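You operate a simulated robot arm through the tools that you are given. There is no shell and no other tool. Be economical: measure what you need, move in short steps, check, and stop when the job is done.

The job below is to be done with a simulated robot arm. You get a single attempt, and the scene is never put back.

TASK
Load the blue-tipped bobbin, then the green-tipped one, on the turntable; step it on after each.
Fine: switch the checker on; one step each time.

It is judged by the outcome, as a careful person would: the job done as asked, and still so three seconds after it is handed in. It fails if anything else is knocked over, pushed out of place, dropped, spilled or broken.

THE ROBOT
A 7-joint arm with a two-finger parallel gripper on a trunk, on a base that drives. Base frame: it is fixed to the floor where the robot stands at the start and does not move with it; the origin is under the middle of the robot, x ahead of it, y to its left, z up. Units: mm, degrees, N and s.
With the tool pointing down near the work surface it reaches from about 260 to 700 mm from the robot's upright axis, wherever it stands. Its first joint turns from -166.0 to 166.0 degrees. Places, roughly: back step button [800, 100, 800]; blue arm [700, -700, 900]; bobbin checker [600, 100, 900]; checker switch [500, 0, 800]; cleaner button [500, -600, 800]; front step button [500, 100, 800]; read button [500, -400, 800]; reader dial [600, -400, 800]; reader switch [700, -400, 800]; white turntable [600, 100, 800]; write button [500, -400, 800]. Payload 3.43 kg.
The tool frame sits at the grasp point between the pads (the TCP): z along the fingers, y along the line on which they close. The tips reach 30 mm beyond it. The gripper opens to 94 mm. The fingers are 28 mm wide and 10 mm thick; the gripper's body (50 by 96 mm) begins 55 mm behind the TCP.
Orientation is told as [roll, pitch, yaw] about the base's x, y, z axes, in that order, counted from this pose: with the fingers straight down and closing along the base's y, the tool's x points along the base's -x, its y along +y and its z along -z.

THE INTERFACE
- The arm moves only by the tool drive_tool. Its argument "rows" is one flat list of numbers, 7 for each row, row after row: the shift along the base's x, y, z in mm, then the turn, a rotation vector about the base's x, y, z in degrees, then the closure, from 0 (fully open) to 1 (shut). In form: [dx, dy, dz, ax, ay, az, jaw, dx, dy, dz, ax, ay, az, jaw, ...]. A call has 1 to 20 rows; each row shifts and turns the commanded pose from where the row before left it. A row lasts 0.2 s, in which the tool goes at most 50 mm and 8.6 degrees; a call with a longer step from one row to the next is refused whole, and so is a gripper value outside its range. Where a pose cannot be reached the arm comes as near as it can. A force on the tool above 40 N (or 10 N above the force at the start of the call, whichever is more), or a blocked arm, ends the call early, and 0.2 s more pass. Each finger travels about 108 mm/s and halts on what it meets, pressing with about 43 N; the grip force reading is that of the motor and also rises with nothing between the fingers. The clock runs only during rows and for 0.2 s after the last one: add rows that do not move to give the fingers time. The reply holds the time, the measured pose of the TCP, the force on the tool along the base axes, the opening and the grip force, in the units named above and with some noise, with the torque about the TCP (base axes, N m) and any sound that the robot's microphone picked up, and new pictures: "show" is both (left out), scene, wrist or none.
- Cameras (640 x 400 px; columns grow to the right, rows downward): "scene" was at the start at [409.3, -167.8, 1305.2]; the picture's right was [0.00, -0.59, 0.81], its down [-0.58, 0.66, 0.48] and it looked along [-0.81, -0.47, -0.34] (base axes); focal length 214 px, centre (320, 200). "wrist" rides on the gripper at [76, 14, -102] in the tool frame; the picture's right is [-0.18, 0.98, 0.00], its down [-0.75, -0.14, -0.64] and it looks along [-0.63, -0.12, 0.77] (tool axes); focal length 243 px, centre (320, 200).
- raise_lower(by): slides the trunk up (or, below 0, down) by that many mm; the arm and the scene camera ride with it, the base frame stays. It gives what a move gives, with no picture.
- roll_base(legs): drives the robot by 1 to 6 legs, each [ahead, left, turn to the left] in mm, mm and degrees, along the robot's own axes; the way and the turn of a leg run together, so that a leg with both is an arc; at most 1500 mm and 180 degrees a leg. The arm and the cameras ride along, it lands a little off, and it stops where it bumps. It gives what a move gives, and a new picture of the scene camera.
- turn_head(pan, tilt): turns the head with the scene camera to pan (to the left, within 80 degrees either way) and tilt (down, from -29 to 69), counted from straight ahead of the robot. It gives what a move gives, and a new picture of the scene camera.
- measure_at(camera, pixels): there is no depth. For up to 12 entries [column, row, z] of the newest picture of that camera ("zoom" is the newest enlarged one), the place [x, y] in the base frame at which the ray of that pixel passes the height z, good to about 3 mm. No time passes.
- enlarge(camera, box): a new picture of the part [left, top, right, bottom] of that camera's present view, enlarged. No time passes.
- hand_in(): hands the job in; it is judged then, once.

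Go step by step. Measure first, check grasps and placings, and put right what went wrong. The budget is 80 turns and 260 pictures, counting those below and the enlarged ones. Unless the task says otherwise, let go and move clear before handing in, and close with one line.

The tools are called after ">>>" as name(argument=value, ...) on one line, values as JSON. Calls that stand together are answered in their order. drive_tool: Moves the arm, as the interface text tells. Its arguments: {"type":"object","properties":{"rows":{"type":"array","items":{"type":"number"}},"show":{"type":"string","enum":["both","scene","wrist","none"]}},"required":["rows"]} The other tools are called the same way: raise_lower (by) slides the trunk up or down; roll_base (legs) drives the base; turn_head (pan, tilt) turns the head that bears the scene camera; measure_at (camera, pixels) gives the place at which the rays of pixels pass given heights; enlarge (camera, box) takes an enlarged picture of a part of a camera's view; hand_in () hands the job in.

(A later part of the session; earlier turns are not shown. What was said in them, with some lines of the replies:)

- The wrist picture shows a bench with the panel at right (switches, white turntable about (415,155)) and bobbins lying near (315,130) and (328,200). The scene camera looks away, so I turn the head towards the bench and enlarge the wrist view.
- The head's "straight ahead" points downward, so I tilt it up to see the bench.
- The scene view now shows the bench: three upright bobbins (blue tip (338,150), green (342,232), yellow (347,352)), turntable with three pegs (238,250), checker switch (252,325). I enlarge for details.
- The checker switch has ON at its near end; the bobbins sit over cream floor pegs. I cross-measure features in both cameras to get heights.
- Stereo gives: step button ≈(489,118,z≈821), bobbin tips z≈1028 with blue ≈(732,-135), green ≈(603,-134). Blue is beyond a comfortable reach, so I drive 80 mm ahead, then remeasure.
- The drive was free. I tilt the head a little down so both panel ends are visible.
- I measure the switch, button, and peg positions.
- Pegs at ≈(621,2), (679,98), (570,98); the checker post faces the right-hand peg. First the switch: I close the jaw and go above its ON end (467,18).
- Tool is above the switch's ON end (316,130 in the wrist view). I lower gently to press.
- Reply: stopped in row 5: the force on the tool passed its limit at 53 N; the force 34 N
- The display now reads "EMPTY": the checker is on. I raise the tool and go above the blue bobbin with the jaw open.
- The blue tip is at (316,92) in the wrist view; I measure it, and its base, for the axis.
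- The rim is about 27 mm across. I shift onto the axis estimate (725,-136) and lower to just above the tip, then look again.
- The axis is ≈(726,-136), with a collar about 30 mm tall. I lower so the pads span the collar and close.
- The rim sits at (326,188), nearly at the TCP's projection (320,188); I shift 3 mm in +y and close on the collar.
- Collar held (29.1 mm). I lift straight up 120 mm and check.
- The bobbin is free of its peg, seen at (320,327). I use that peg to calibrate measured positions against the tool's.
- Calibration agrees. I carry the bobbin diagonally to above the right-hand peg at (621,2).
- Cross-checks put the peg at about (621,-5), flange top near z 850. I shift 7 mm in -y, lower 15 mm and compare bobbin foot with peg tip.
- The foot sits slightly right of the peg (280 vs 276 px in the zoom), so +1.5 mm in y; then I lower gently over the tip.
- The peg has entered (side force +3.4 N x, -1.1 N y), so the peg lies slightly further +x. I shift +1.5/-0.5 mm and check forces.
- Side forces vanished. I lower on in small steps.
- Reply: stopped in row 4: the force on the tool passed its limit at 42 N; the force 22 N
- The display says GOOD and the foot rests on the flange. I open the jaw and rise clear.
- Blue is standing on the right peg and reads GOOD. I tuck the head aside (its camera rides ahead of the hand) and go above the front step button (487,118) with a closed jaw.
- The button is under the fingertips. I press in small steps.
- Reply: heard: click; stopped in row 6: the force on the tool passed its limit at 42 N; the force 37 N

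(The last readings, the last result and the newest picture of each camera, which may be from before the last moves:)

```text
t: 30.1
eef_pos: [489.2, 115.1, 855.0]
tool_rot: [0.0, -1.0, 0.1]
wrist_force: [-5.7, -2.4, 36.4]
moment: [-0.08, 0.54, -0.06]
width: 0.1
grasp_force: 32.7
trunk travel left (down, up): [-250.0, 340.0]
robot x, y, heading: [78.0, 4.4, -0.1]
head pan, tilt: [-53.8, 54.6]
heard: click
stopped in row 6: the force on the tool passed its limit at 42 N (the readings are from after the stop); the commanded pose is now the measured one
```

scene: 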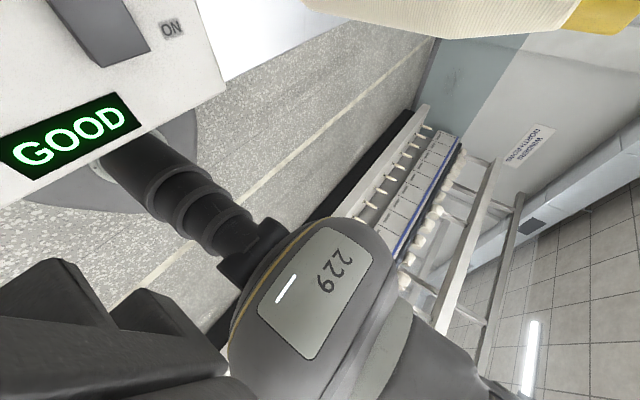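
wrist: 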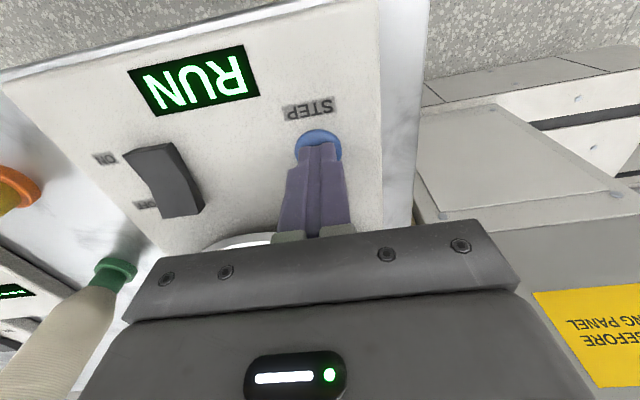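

A click was heard and the display shows RUN. I lift off the button and wait for the turntable to finish.

>>> drive_tool(rows=[0, 0, 15, 0, 0, 0, 1, 0, 0, 0, 0, 0, 0, 1, 0, 0, 0, 0, 0, 0, 1, 0, 0, 0, 0, 0, 0, 1, 0, 0, 0, 0, 0, 0, 1, 0, 0, 0, 0, 0, 0, 1, 0, 0, 0, 0, 0, 0, 1, 0, 0, 0, 0, 0, 0, 1], show="wrist")

```text
t: 31.9
eef_pos: [491.0, 121.5, 868.6]
tool_rot: [0.3, -1.0, 0.6]
wrist_force: [1.2, 19.3, 4.4]
moment: [-2.62, -0.16, 1.24]
width: 0.1
grasp_force: 33.2
trunk travel left (down, up): [-250.0, 340.0]
robot x, y, heading: [82.1, 0.6, 0.3]
head pan, tilt: [-53.8, 54.6]
```

wrist: 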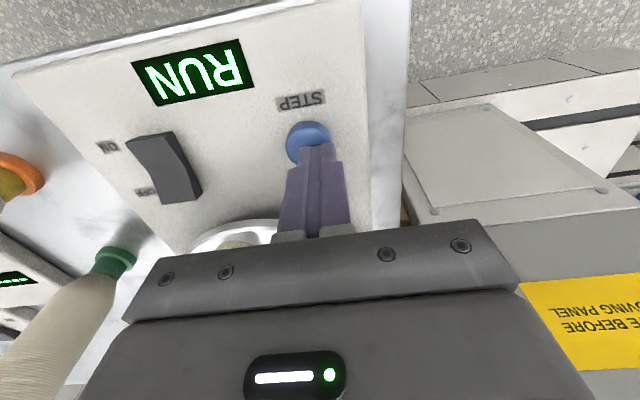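

Something presses the hand in +y (19 N, contact high and ahead): the bobbin coming round touches the wrist. I back away at once towards the robot and in +y.

>>> drive_tool(rows=[-12, 14, 0, 0, 0, 0, 1, -30, 20, 0, 0, 0, 0, 1, -35, 15, 0, 0, 0, 0, 1, -35, 0, 0, 0, 0, 0, 1], show="wrist")

```text
t: 32.9
eef_pos: [378.3, 165.4, 870.0]
tool_rot: [0.1, -0.9, 0.0]
wrist_force: [-0.5, -1.2, -0.7]
moment: [0.05, 0.02, -0.01]
width: 0.0
grasp_force: 32.9
trunk travel left (down, up): [-250.0, 340.0]
robot x, y, heading: [80.0, 1.9, 0.2]
head pan, tilt: [-53.8, 54.6]
```

wrist: 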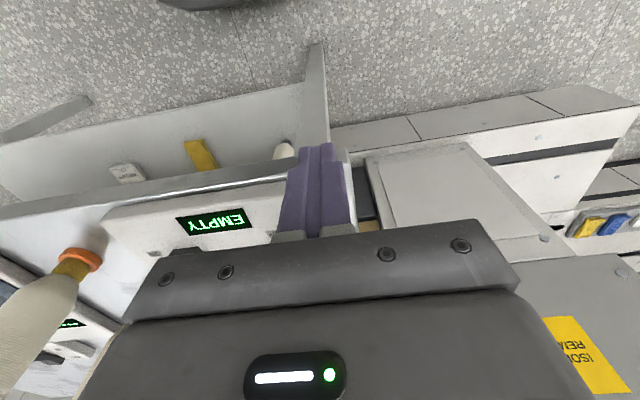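

The force is gone and the display reads EMPTY (step done). I raise and look with the head.

>>> drive_tool(rows=[0, 0, 45, 0, 0, 0, 1, 0, 0, 45, 0, 0, 0, 1, 0, 0, 45, 0, 0, 0, 1, 0, 0, 45, 0, 0, 0, 1, 0, 0, 45, 0, 0, 0, 1, 0, 0, 45, 0, 0, 0, 1, 0, 0, 45, 0, 0, 0, 1, 0, 0, 0, 0, 0, 0, 1], show="wrist")

>>> turn_head(pan=-10, tilt=-12)

```text
t: 34.7
eef_pos: [378.9, 164.2, 1186.0]
tool_rot: [0.0, -0.8, 0.2]
wrist_force: [-0.6, -0.3, 1.0]
moment: [0.0, -0.02, -0.01]
width: 0.0
grasp_force: 32.4
trunk travel left (down, up): [-250.0, 340.0]
robot x, y, heading: [79.8, 0.8, 0.2]
head pan, tilt: [-53.8, 54.6]
```

wrist: 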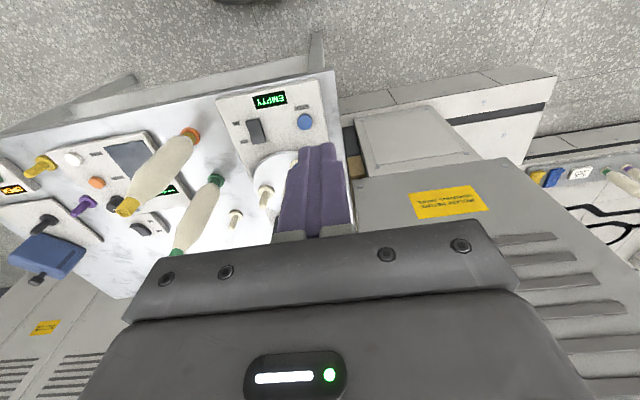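

```text
t: 36.0
eef_pos: [378.8, 163.2, 1184.3]
tool_rot: [0.1, -0.8, 0.0]
wrist_force: [-0.4, 0.3, -0.9]
moment: [0.01, -0.02, -0.03]
width: 0.0
grasp_force: 33.0
trunk travel left (down, up): [-250.0, 340.0]
robot x, y, heading: [79.6, -2.5, 0.2]
head pan, tilt: [-10.0, -12.0]
```

scene: 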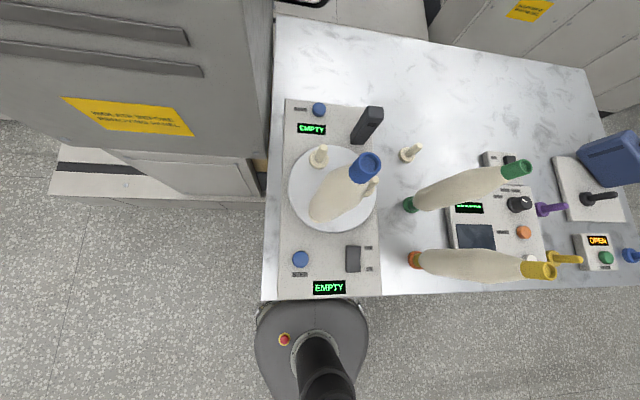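

>>> measure_at(camera="scene", pixels=[[366, 167, 1079], [323, 215, 860], [319, 157, 860], [368, 190, 860], [515, 168, 1028]])

>>> enlarge(camera="scene", box=[270, 120, 400, 260])

```text
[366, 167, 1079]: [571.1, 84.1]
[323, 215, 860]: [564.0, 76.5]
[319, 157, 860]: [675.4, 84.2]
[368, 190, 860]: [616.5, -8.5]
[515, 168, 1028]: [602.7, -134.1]
```

```text
2.86 times, centred on (335, 190) of scene
```

zoom: 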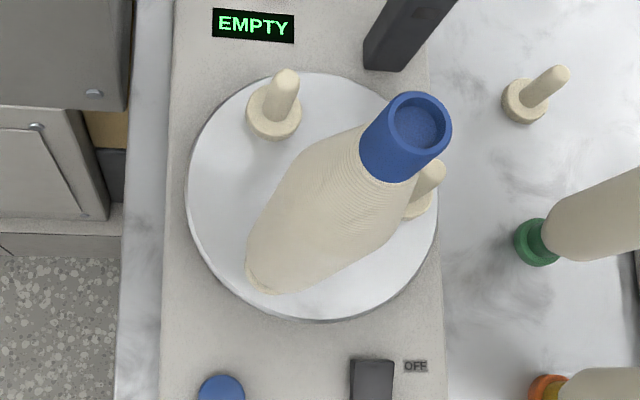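

The blue bobbin stands upright at the front-left peg; the right peg is empty. I go above the green bobbin (603,-135) with an open jaw.

>>> drive_tool(rows=[28, -37, 0, 0, 0, 0, 1, 28, -37, 0, 0, 0, 0, 0.5, 28, -37, 0, 0, 0, 0, 0, 28, -37, 0, 0, 0, 0, 0, 28, -37, 0, 0, 0, 0, 0, 28, -37, 0, 0, 0, 0, 0, 28, -37, 0, 0, 0, 0, 0, 28, -39, 0, 0, 0, 0, 0, 0, 0, -45, 0, 0, 0, 0, 0, 0, -45, 0, 0, 0, 0, 0, 0, 0, 0, 0.7, 0, 0], show="wrist")

>>> turn_head(pan=0, tilt=-12)

```text
t: 38.5
eef_pos: [601.8, -135.6, 1095.6]
tool_rot: [0.1, -0.2, 0.1]
wrist_force: [-0.6, 0.0, -0.1]
moment: [-0.01, -0.02, -0.02]
width: 93.7
grasp_force: 0.1
trunk travel left (down, up): [-250.0, 340.0]
robot x, y, heading: [81.6, 1.4, -0.2]
head pan, tilt: [-10.0, -12.0]
```

wrist: 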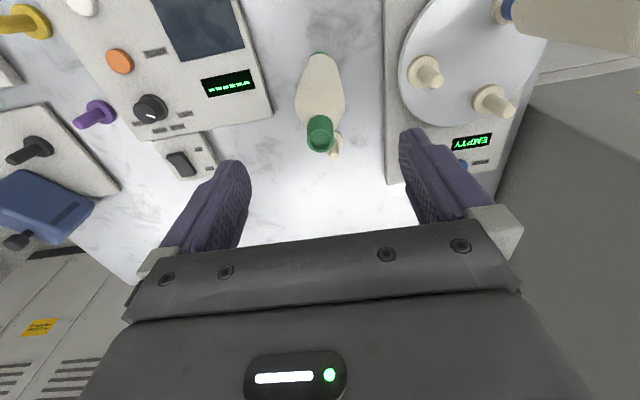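

```text
t: 39.2
eef_pos: [602.0, -134.8, 1095.5]
tool_rot: [0.2, -0.1, 0.0]
wrist_force: [0.3, -0.5, -0.4]
moment: [0.01, 0.01, -0.03]
width: 93.8
grasp_force: 0.0
trunk travel left (down, up): [-250.0, 340.0]
robot x, y, heading: [80.7, -1.2, -0.1]
head pan, tilt: [0.0, -12.0]
```

scene: 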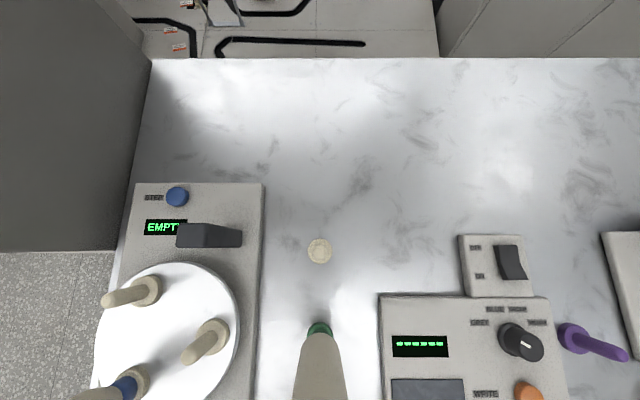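

The green tip sits at (320,136), just as the blue one did. I lower to the collar and check alignment.

>>> drive_tool(rows=[0, 0, -30, 0, 0, 0, 0, 0, 0, -23, 0, 0, 0, 0, 0, 0, -10, 0, 0, 0, 0, 0, 0, 0, 0, 0, 0, 0, 0, 0, 0, 0, 0, 0, 0.3], show="wrist")

```text
t: 40.4
eef_pos: [602.0, -133.3, 1031.3]
tool_rot: [0.1, -0.1, 0.2]
wrist_force: [-0.3, 0.4, 0.6]
moment: [0.02, -0.01, 0.02]
width: 65.9
grasp_force: 0.0
trunk travel left (down, up): [-250.0, 340.0]
robot x, y, heading: [80.0, -1.0, 0.3]
head pan, tilt: [0.0, -12.0]
```

wrist: 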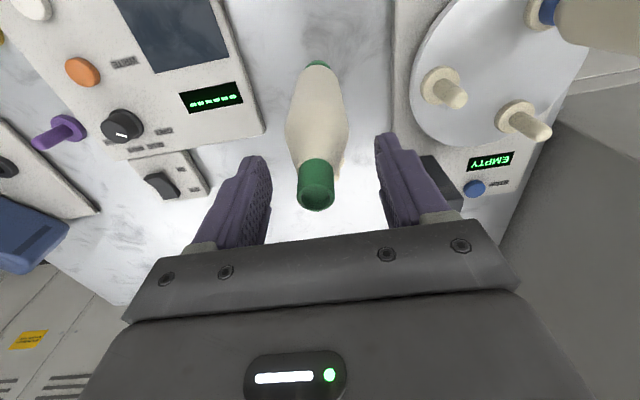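

>>> drive_tool(rows=[3, -1.5, 0, 0, 0, 0, 0.3, 0, 0, 0, 0, 0, 0, 0.5, 0, 0, 0, 0, 0, 0, 0.65, 0, 0, 0, 0, 0, 0, 0.8, 0, 0, 0, 0, 0, 0, 1, 0, 0, 0, 0, 0, 0, 1, 0, 0, 0, 0, 0, 0, 1], show="wrist")

```text
t: 42.0
eef_pos: [604.8, -134.7, 1031.2]
tool_rot: [0.1, -0.2, 0.1]
wrist_force: [-0.1, -0.3, 0.6]
moment: [-0.01, -0.04, 0.0]
width: 29.7
grasp_force: 43.2
trunk travel left (down, up): [-250.0, 340.0]
robot x, y, heading: [79.0, -1.0, 0.1]
head pan, tilt: [0.0, -12.0]
```

wrist: 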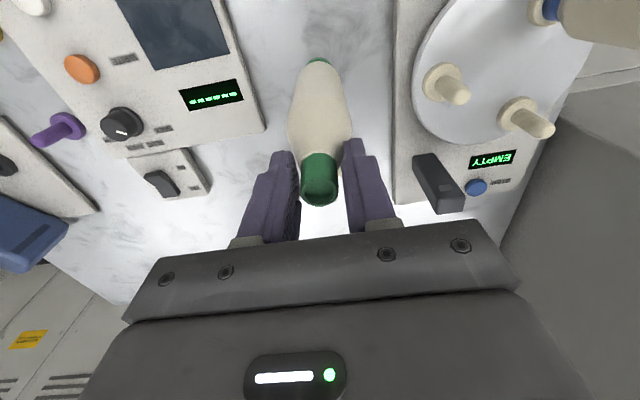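

Collar gripped (29.7 mm). I lift and carry it to the right-hand peg at (623.5,-4.5).

>>> drive_tool(rows=[0, 0, 10, 0, 0, 0, 1, 0, 0, 20, 0, 0, 0, 1, 0, 0, 30, 0, 0, 0, 1, 0, 0, 30, 0, 0, 0, 1, 0, 0, 31, 0, 0, 0, 1, 2, 12, 0, 0, 0, 0, 1, 4, 27, 0, 0, 0, 0, 1, 4, 27, 0, 0, 0, 0, 1, 4, 27, 0, 0, 0, 0, 1, 3, 25, 0, 0, 0, 0, 1, 2, 12, 0, 0, 0, 0, 1, 0, 0, -10, 0, 0, 0, 1, 0, 0, 0, 0, 0, 0, 1], show="both")

>>> enlarge(camera="scene", box=[270, 300, 390, 400])

```text
t: 44.8
eef_pos: [624.3, -5.1, 1142.0]
tool_rot: [0.1, -0.1, 0.1]
wrist_force: [-0.7, 0.9, -0.8]
moment: [-0.03, -0.01, 0.01]
width: 29.6
grasp_force: 43.3
trunk travel left (down, up): [-250.0, 340.0]
robot x, y, heading: [78.1, 2.6, -0.1]
head pan, tilt: [0.0, -12.0]
```

scene: 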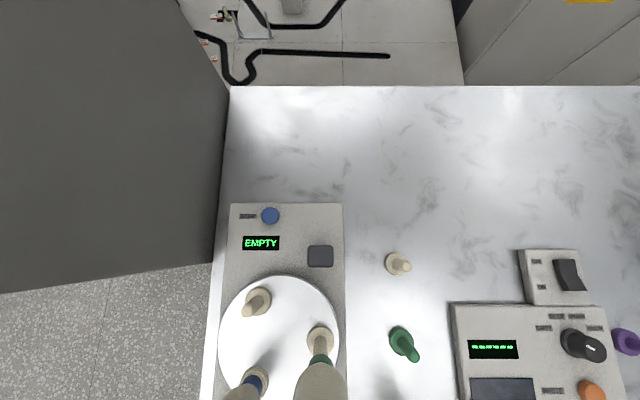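
wrist: 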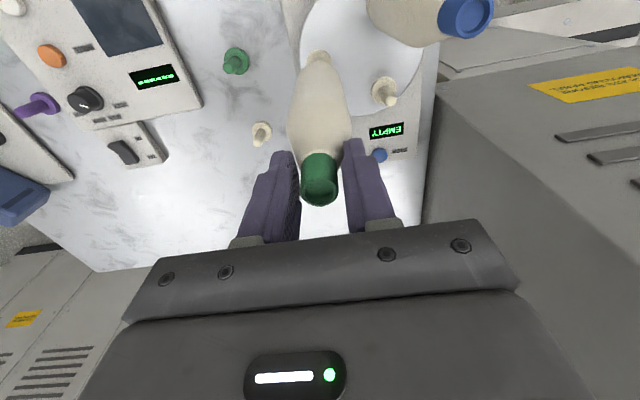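

```text
4.00 times, centred on (330, 350) of scene
```

zoom: 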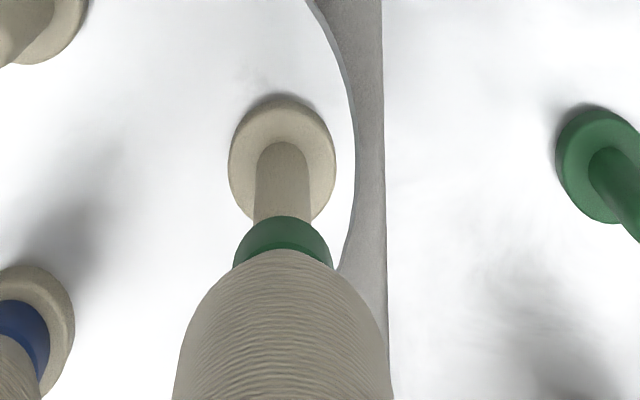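

Foot and peg line up (282 px both). I lower over the tip and check forces.

>>> drive_tool(rows=[0, 0, -6, 0, 0, 0, 1, 0, 0, -6, 0, 0, 0, 1, 0, 0, -6, 0, 0, 0, 1, 0, 0, -6, 0, 0, 0, 1, 0, 0, 0, 0, 0, 0, 1], show="none")

```text
t: 46.0
eef_pos: [625.4, -3.8, 1118.0]
tool_rot: [0.2, -0.2, 0.2]
wrist_force: [-0.1, 0.1, -1.2]
moment: [-0.01, 0.02, -0.01]
width: 29.3
grasp_force: 42.7
trunk travel left (down, up): [-250.0, 340.0]
robot x, y, heading: [80.2, 1.9, -0.1]
head pan, tilt: [0.0, -12.0]
```

>>> drive_tool(rows=[0, 0, -6, 0, 0, 0, 1, 0, 0, -6, 0, 0, 0, 1, 0, 0, -6, 0, 0, 0, 1, 0, 0, -6, 0, 0, 0, 1, 0, 0, -5, 0, 0, 0, 1, 0, 0, -2, 0, 0, 0, 1, 0, 0, -2, 0, 0, 0, 1, 0, 0, -2, 0, 0, 0, 1], show="scene")

>>> enlarge(camera="scene", box=[190, 230, 390, 400])

```text
t: 47.8
eef_pos: [625.1, -4.4, 1084.5]
tool_rot: [0.1, -0.2, 0.1]
wrist_force: [-0.2, -0.2, -1.2]
moment: [-0.02, 0.0, 0.02]
width: 29.3
grasp_force: 43.7
trunk travel left (down, up): [-250.0, 340.0]
robot x, y, heading: [80.7, 0.9, 0.1]
head pan, tilt: [0.0, -12.0]
```

scene: 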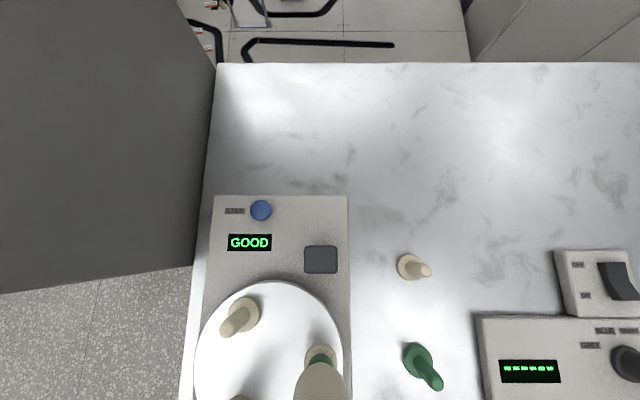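

```text
2.35 times, centred on (290, 315) of scene
```

zoom: 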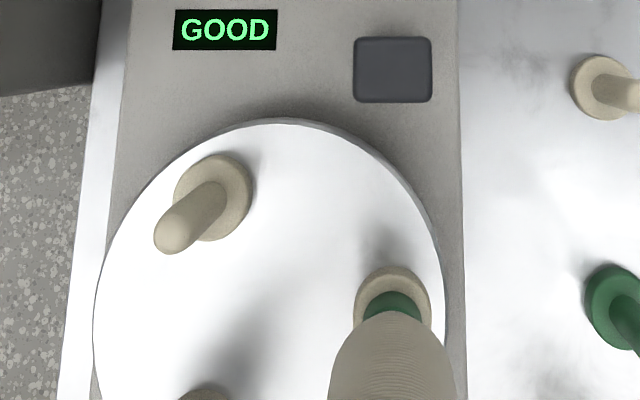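

GOOD shows but no contact force yet; I lower a few mm more to seat it.

>>> drive_tool(rows=[0, 0, -1.5, 0, 0, 0, 1, 0, 0, -1.5, 0, 0, 0, 1, 0, 0, -1.5, 0, 0, 0, 1], show="none")

```text
t: 48.6
eef_pos: [622.8, -5.9, 1082.9]
tool_rot: [0.1, -0.5, 0.1]
wrist_force: [-2.4, -0.9, 32.3]
moment: [0.02, 1.06, 0.12]
width: 29.1
grasp_force: 42.3
trunk travel left (down, up): [-250.0, 340.0]
robot x, y, heading: [82.4, 0.9, 0.0]
head pan, tilt: [0.0, -12.0]
```

Seated (32 N). I ease up, open and rise clear.

>>> drive_tool(rows=[0, 0, 2, 0, 0, 0, 1, 0, 0, 0, 0, 0, 0, 0.8, 0, 0, 0, 0, 0, 0, 0.5, 0, 0, 0, 0, 0, 0, 0, 0, 0, 0, 0, 0, 0, 0, 0, 0, 0, 0, 0, 0, 0, 0, 0, 20, 0, 0, 0, 0, 0, 0, 45, 0, 0, 0, 0, 0, 0, 45, 0, 0, 0, 0, 0, 0, 0, 0, 0, 0, 0])

```text
t: 50.8
eef_pos: [624.7, -4.4, 1188.7]
tool_rot: [0.1, 0.1, 0.2]
wrist_force: [-0.2, 0.3, -0.4]
moment: [-0.04, 0.02, -0.03]
width: 94.0
grasp_force: 0.1
trunk travel left (down, up): [-250.0, 340.0]
robot x, y, heading: [80.2, 1.9, 0.2]
head pan, tilt: [0.0, -12.0]
```

scene: 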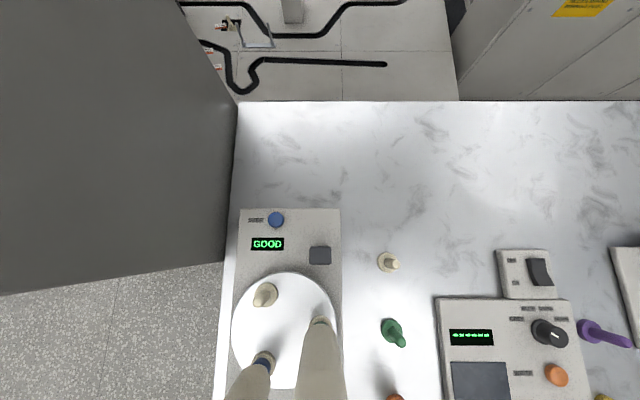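
wrist: 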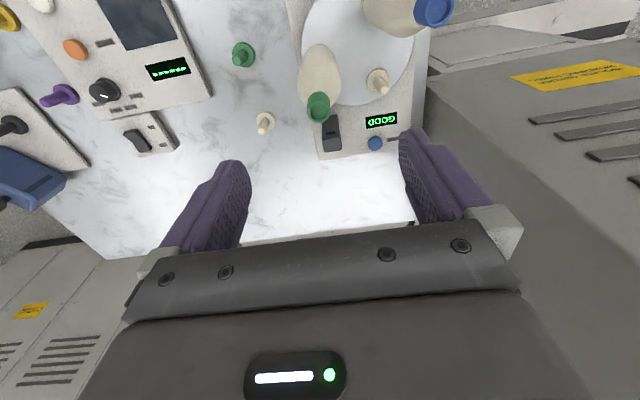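

Green reads GOOD on the right peg. The earlier brush was with the head assembly ahead of the hand, so this time I'll press with the hand leaned back 40°. First back off high towards the robot with the jaw shut and tuck the head.

>>> drive_tool(rows=[-45, 12, 0, 0, 0, 0, 0.5, -45, 12, 0, 0, 0, 0, 1, -45, 13, 0, 0, 0, 0, 1, -45, 13, 0, 0, 0, 0, 1, -45, 14, 0, 0, 0, 0, 1, 0, 0, 0, 0, 0, 0, 1], show="none")

>>> turn_head(pan=-53.8, tilt=54.6)

>>> drive_tool(rows=[4, 11, 0, 0, -8, 0, 1, 4, 11, 0, 0, -8, 0, 1, 4, 11, 0, 0, -8, 0, 1, 4, 11, 0, 0, -8, 0, 1, 4, 12, 0, 0, -8, 0, 1, 0, 0, 0, 0, 0, 0, 1], show="both")

```text
t: 52.2
eef_pos: [400.9, 59.5, 1189.1]
tool_rot: [0.1, -0.1, 0.1]
wrist_force: [-0.3, -0.1, -0.5]
moment: [-0.01, -0.01, -0.02]
width: 0.0
grasp_force: 32.6
trunk travel left (down, up): [-250.0, 340.0]
robot x, y, heading: [77.8, 0.1, 0.2]
head pan, tilt: [0.0, -12.0]
```

```text
t: 53.5
eef_pos: [401.3, 58.8, 1189.1]
tool_rot: [0.1, -0.1, 0.1]
wrist_force: [-0.5, 0.2, -1.0]
moment: [-0.02, 0.0, -0.01]
width: 0.0
grasp_force: 32.4
trunk travel left (down, up): [-250.0, 340.0]
robot x, y, heading: [81.2, -0.6, 0.0]
head pan, tilt: [-53.8, 54.6]
```

scene: 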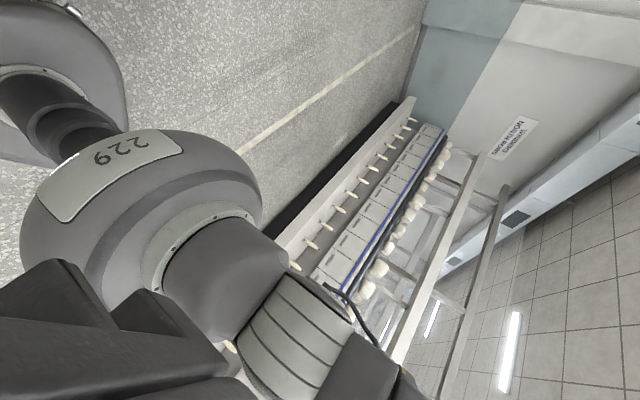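

```text
t: 54.9
eef_pos: [443.1, 123.4, 1205.0]
tool_rot: [-0.5, -37.7, 0.2]
wrist_force: [0.9, -0.1, 0.3]
moment: [-0.05, -0.01, 0.01]
width: 0.0
grasp_force: 33.2
out of reach, approached as far as the arm can: row 4, 5
trunk travel left (down, up): [-250.0, 340.0]
robot x, y, heading: [79.5, -2.2, -0.1]
head pan, tilt: [-53.8, 54.6]
```

scene: 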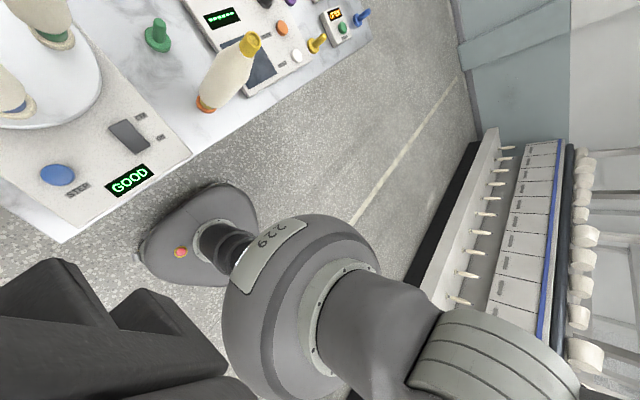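
wrist: 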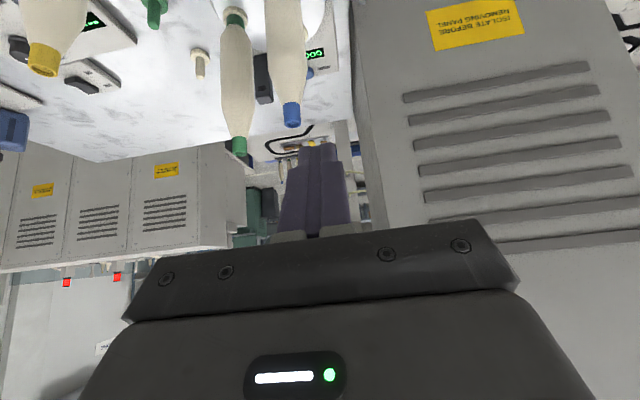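

Leaning back needs more room, so I roll the base back 150 mm and regain the pose.

>>> roll_base(legs=[[-150, 0, 0]])

>>> drive_tool(rows=[40, -1, -10, 0, 0, 0, 1, 40, -1, -5, 0, 0, 0, 1, 40, -1, 0, 0, 0, 0, 1, 27, 0, 0, 0, 0, 0, 1, 0, 0, 0, 0, 0, 0, 1], show="both")

```text
t: 56.3
eef_pos: [290.5, 125.0, 1206.1]
tool_rot: [-0.6, -37.9, 0.2]
wrist_force: [-0.9, -0.2, -0.2]
moment: [-0.02, -0.02, -0.04]
width: 0.2
grasp_force: 33.3
trunk travel left (down, up): [-250.0, 340.0]
robot x, y, heading: [-71.3, 1.0, -0.3]
head pan, tilt: [-53.8, 54.6]
```

scene: 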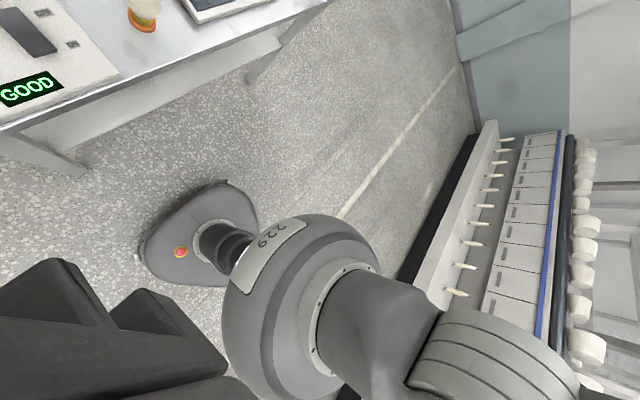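

```text
t: 57.5
eef_pos: [437.6, 120.4, 1190.5]
tool_rot: [-0.7, -37.7, 0.3]
wrist_force: [0.7, 0.1, 0.2]
moment: [0.01, -0.01, 0.04]
width: 0.0
grasp_force: 33.7
trunk travel left (down, up): [-250.0, 340.0]
robot x, y, heading: [-69.5, -1.9, -0.0]
head pan, tilt: [-53.8, 54.6]
```

scene: 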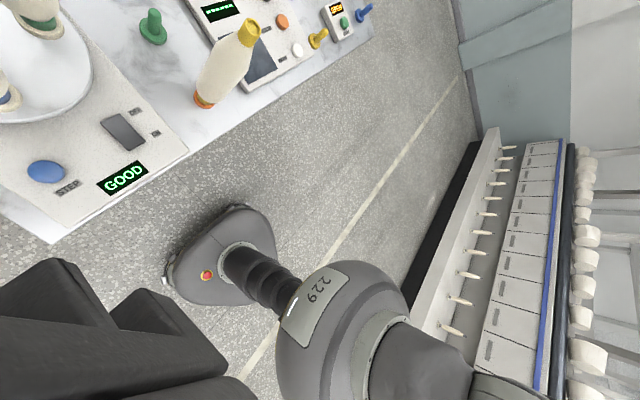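
wrist: 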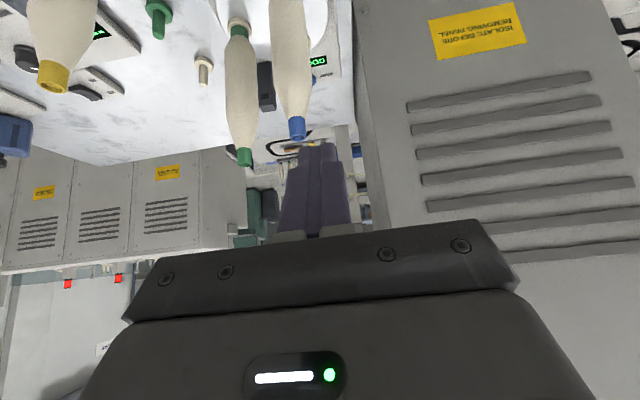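

Pose regained. I descend at x≈438, short of the bobbins.

>>> drive_tool(rows=[0, -3, -43, 0, 0, 0, 1, 0, 0, -43, 0, 0, 0, 1, 0, 0, -43, 0, 0, 0, 1, 0, 0, -43, 0, 0, 0, 1, 0, 0, -43, 0, 0, 0, 1, 0, 0, -43, 0, 0, 0, 1, 0, 0, -40, 0, 0, 0, 1, 0, 0, 0, 0, 0, 0, 1], show="both")

```text
t: 59.3
eef_pos: [435.8, 120.5, 892.4]
tool_rot: [-0.6, -37.7, 0.2]
wrist_force: [-0.3, -0.4, -0.3]
moment: [-0.01, -0.02, -0.02]
width: 0.0
grasp_force: 33.6
trunk travel left (down, up): [-250.0, 340.0]
robot x, y, heading: [-73.4, 0.2, 0.1]
head pan, tilt: [-53.8, 54.6]
```

scene: 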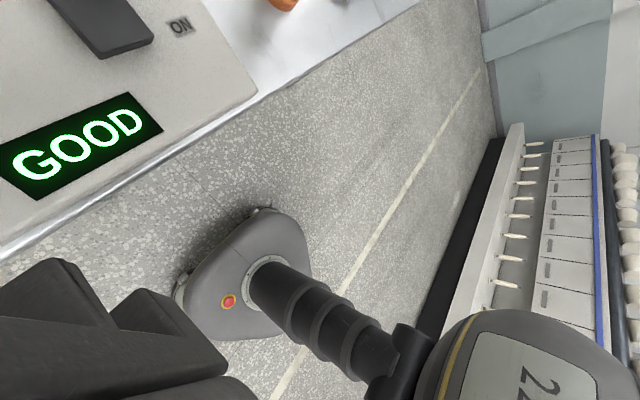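
wrist: 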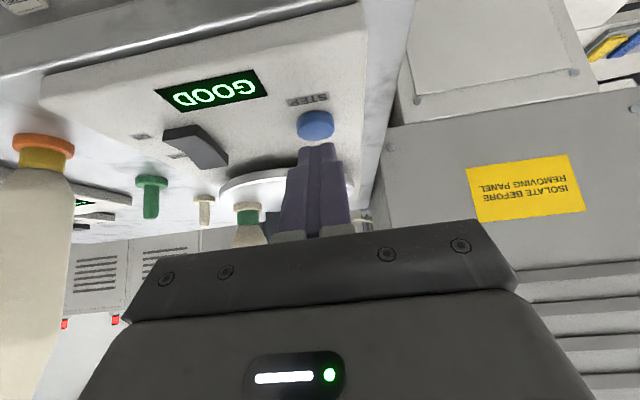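

>>> measure_at(camera="wrist", pixels=[[315, 122, 821], [190, 140, 822]])

```text
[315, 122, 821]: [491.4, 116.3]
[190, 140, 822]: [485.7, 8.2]
```

Button at (490,116), in line with the fingers. I go forward and press in small steps.

>>> drive_tool(rows=[22, -1, 0, 0, 0, 0, 1, 21, 0, -10, 0, 0, 0, 1, 0, 0, -15, 0, 0, 0, 1, 0, 0, -6, 0, 0, 0, 1, 0, 0, -4, 0, 0, 0, 1, 0, 0, -3, 0, 0, 0, 1, 0, 0, -3, 0, 0, 0, 1, 0, 0, -2, 0, 0, 0, 1], show="wrist")

```text
t: 60.9
eef_pos: [484.7, 117.7, 860.5]
tool_rot: [-0.5, -38.7, 0.3]
wrist_force: [1.1, 0.8, 27.9]
moment: [-0.09, -0.08, 0.06]
width: 0.0
grasp_force: 33.1
trunk travel left (down, up): [-250.0, 340.0]
robot x, y, heading: [-72.9, -3.5, 0.3]
head pan, tilt: [-53.8, 54.6]
heard: click
stopped in row 7: the force on the tool passed its limit at 42 N (the readings are from after the stop); the commanded pose is now the measured one
```

wrist: 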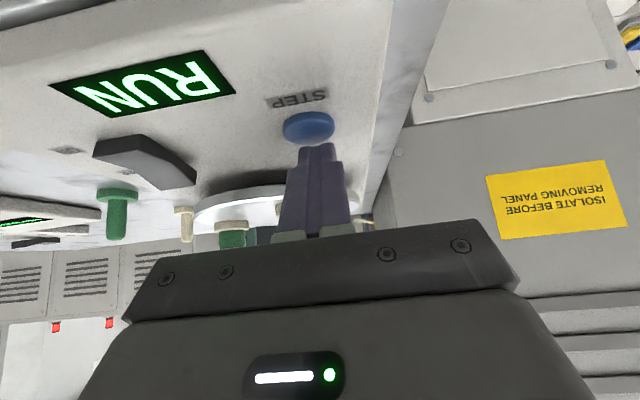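

One click, RUN. I lift off and back straight out, away from the turning bobbins.

>>> drive_tool(rows=[-10, 0, 20, 0, 0, 0, 1, -40, 0, 15, 0, 0, 0, 1, -45, 0, 10, 0, 0, 0, 1, -30, 0, 20, 0, 0, 0, 1, 0, 0, 0, 0, 0, 0, 1, 0, 0, 0, 0, 0, 0, 1, 0, 0, 0, 0, 0, 0, 1, 0, 0, 0, 0, 0, 0, 1, 0, 0, 0, 0, 0, 0, 1, 0, 0, 0, 0, 0, 0, 1], show="wrist")

```text
t: 63.1
eef_pos: [359.4, 117.5, 921.6]
tool_rot: [-0.6, -38.0, 0.2]
wrist_force: [-0.2, 0.1, -0.6]
moment: [0.0, -0.01, 0.02]
width: 0.0
grasp_force: 32.5
trunk travel left (down, up): [-250.0, 340.0]
robot x, y, heading: [-72.1, 3.1, 0.1]
head pan, tilt: [-53.8, 54.6]
```

wrist: 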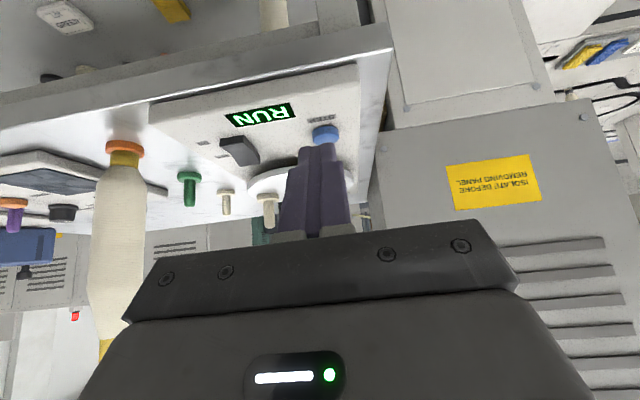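

Still RUN; I rise, straighten the hand, and look with the head.

>>> drive_tool(rows=[0, 0, 45, 0, 0, 0, 1, 0, 0, 45, 0, 0, 0, 1, 0, 0, 45, 0, 0, 0, 1, 0, 0, 45, 0, 0, 0, 1, 0, 0, 45, 0, 0, 0, 1, 0, 0, 45, 0, 8, 0, 1, 0, 0, 0, 0, 8, 0, 1, 0, 0, 0, 0, 8, 0, 1, 0, 0, 0, 0, 8, 0, 1, 0, 0, 0, 0, 6, 0, 1, 0, 0, 0, 0, 0, 0, 0], show="none")

>>> turn_head(pan=0, tilt=-25)

>>> enlarge(camera="scene", box=[200, 80, 440, 290])

```text
t: 65.5
eef_pos: [358.2, 118.2, 1191.2]
tool_rot: [-0.3, -0.1, 0.2]
wrist_force: [1.0, -0.5, -0.2]
moment: [0.01, 0.02, 0.02]
width: 81.0
grasp_force: 0.2
trunk travel left (down, up): [-250.0, 340.0]
robot x, y, heading: [-74.4, -0.7, 0.2]
head pan, tilt: [-53.8, 54.6]
```

```text
t: 67.0
eef_pos: [357.0, 117.9, 1190.3]
tool_rot: [-0.5, 0.0, 0.1]
wrist_force: [0.0, 0.3, 0.5]
moment: [-0.02, 0.0, 0.01]
width: 93.8
grasp_force: 0.0
trunk travel left (down, up): [-250.0, 340.0]
robot x, y, heading: [-73.1, -2.6, 0.1]
head pan, tilt: [0.0, -25.0]
```

scene: 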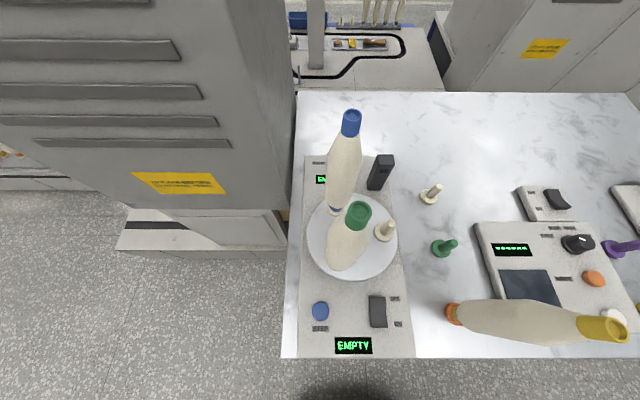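

```text
1.90 times, centred on (320, 185) of scene
```

zoom: 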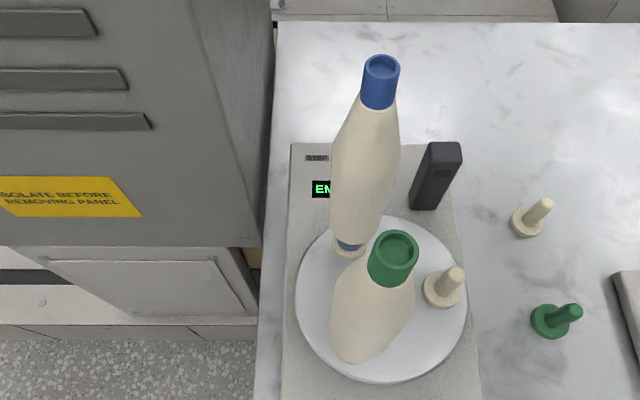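

The picture shows both bobbins upright on the turntable: blue on the rear-left peg and green on the front-left. The right peg is empty, the display reads EMPTY, and everything else is in place. The hand is clear, so I hand in.

>>> hand_in()

```text
The job is handed in.
```

The checker is on, and blue then green are loaded, each followed by one step. During the first step the incoming blue bobbin pressed on my hand with about 19 N; I backed away, and it stayed upright on its peg.
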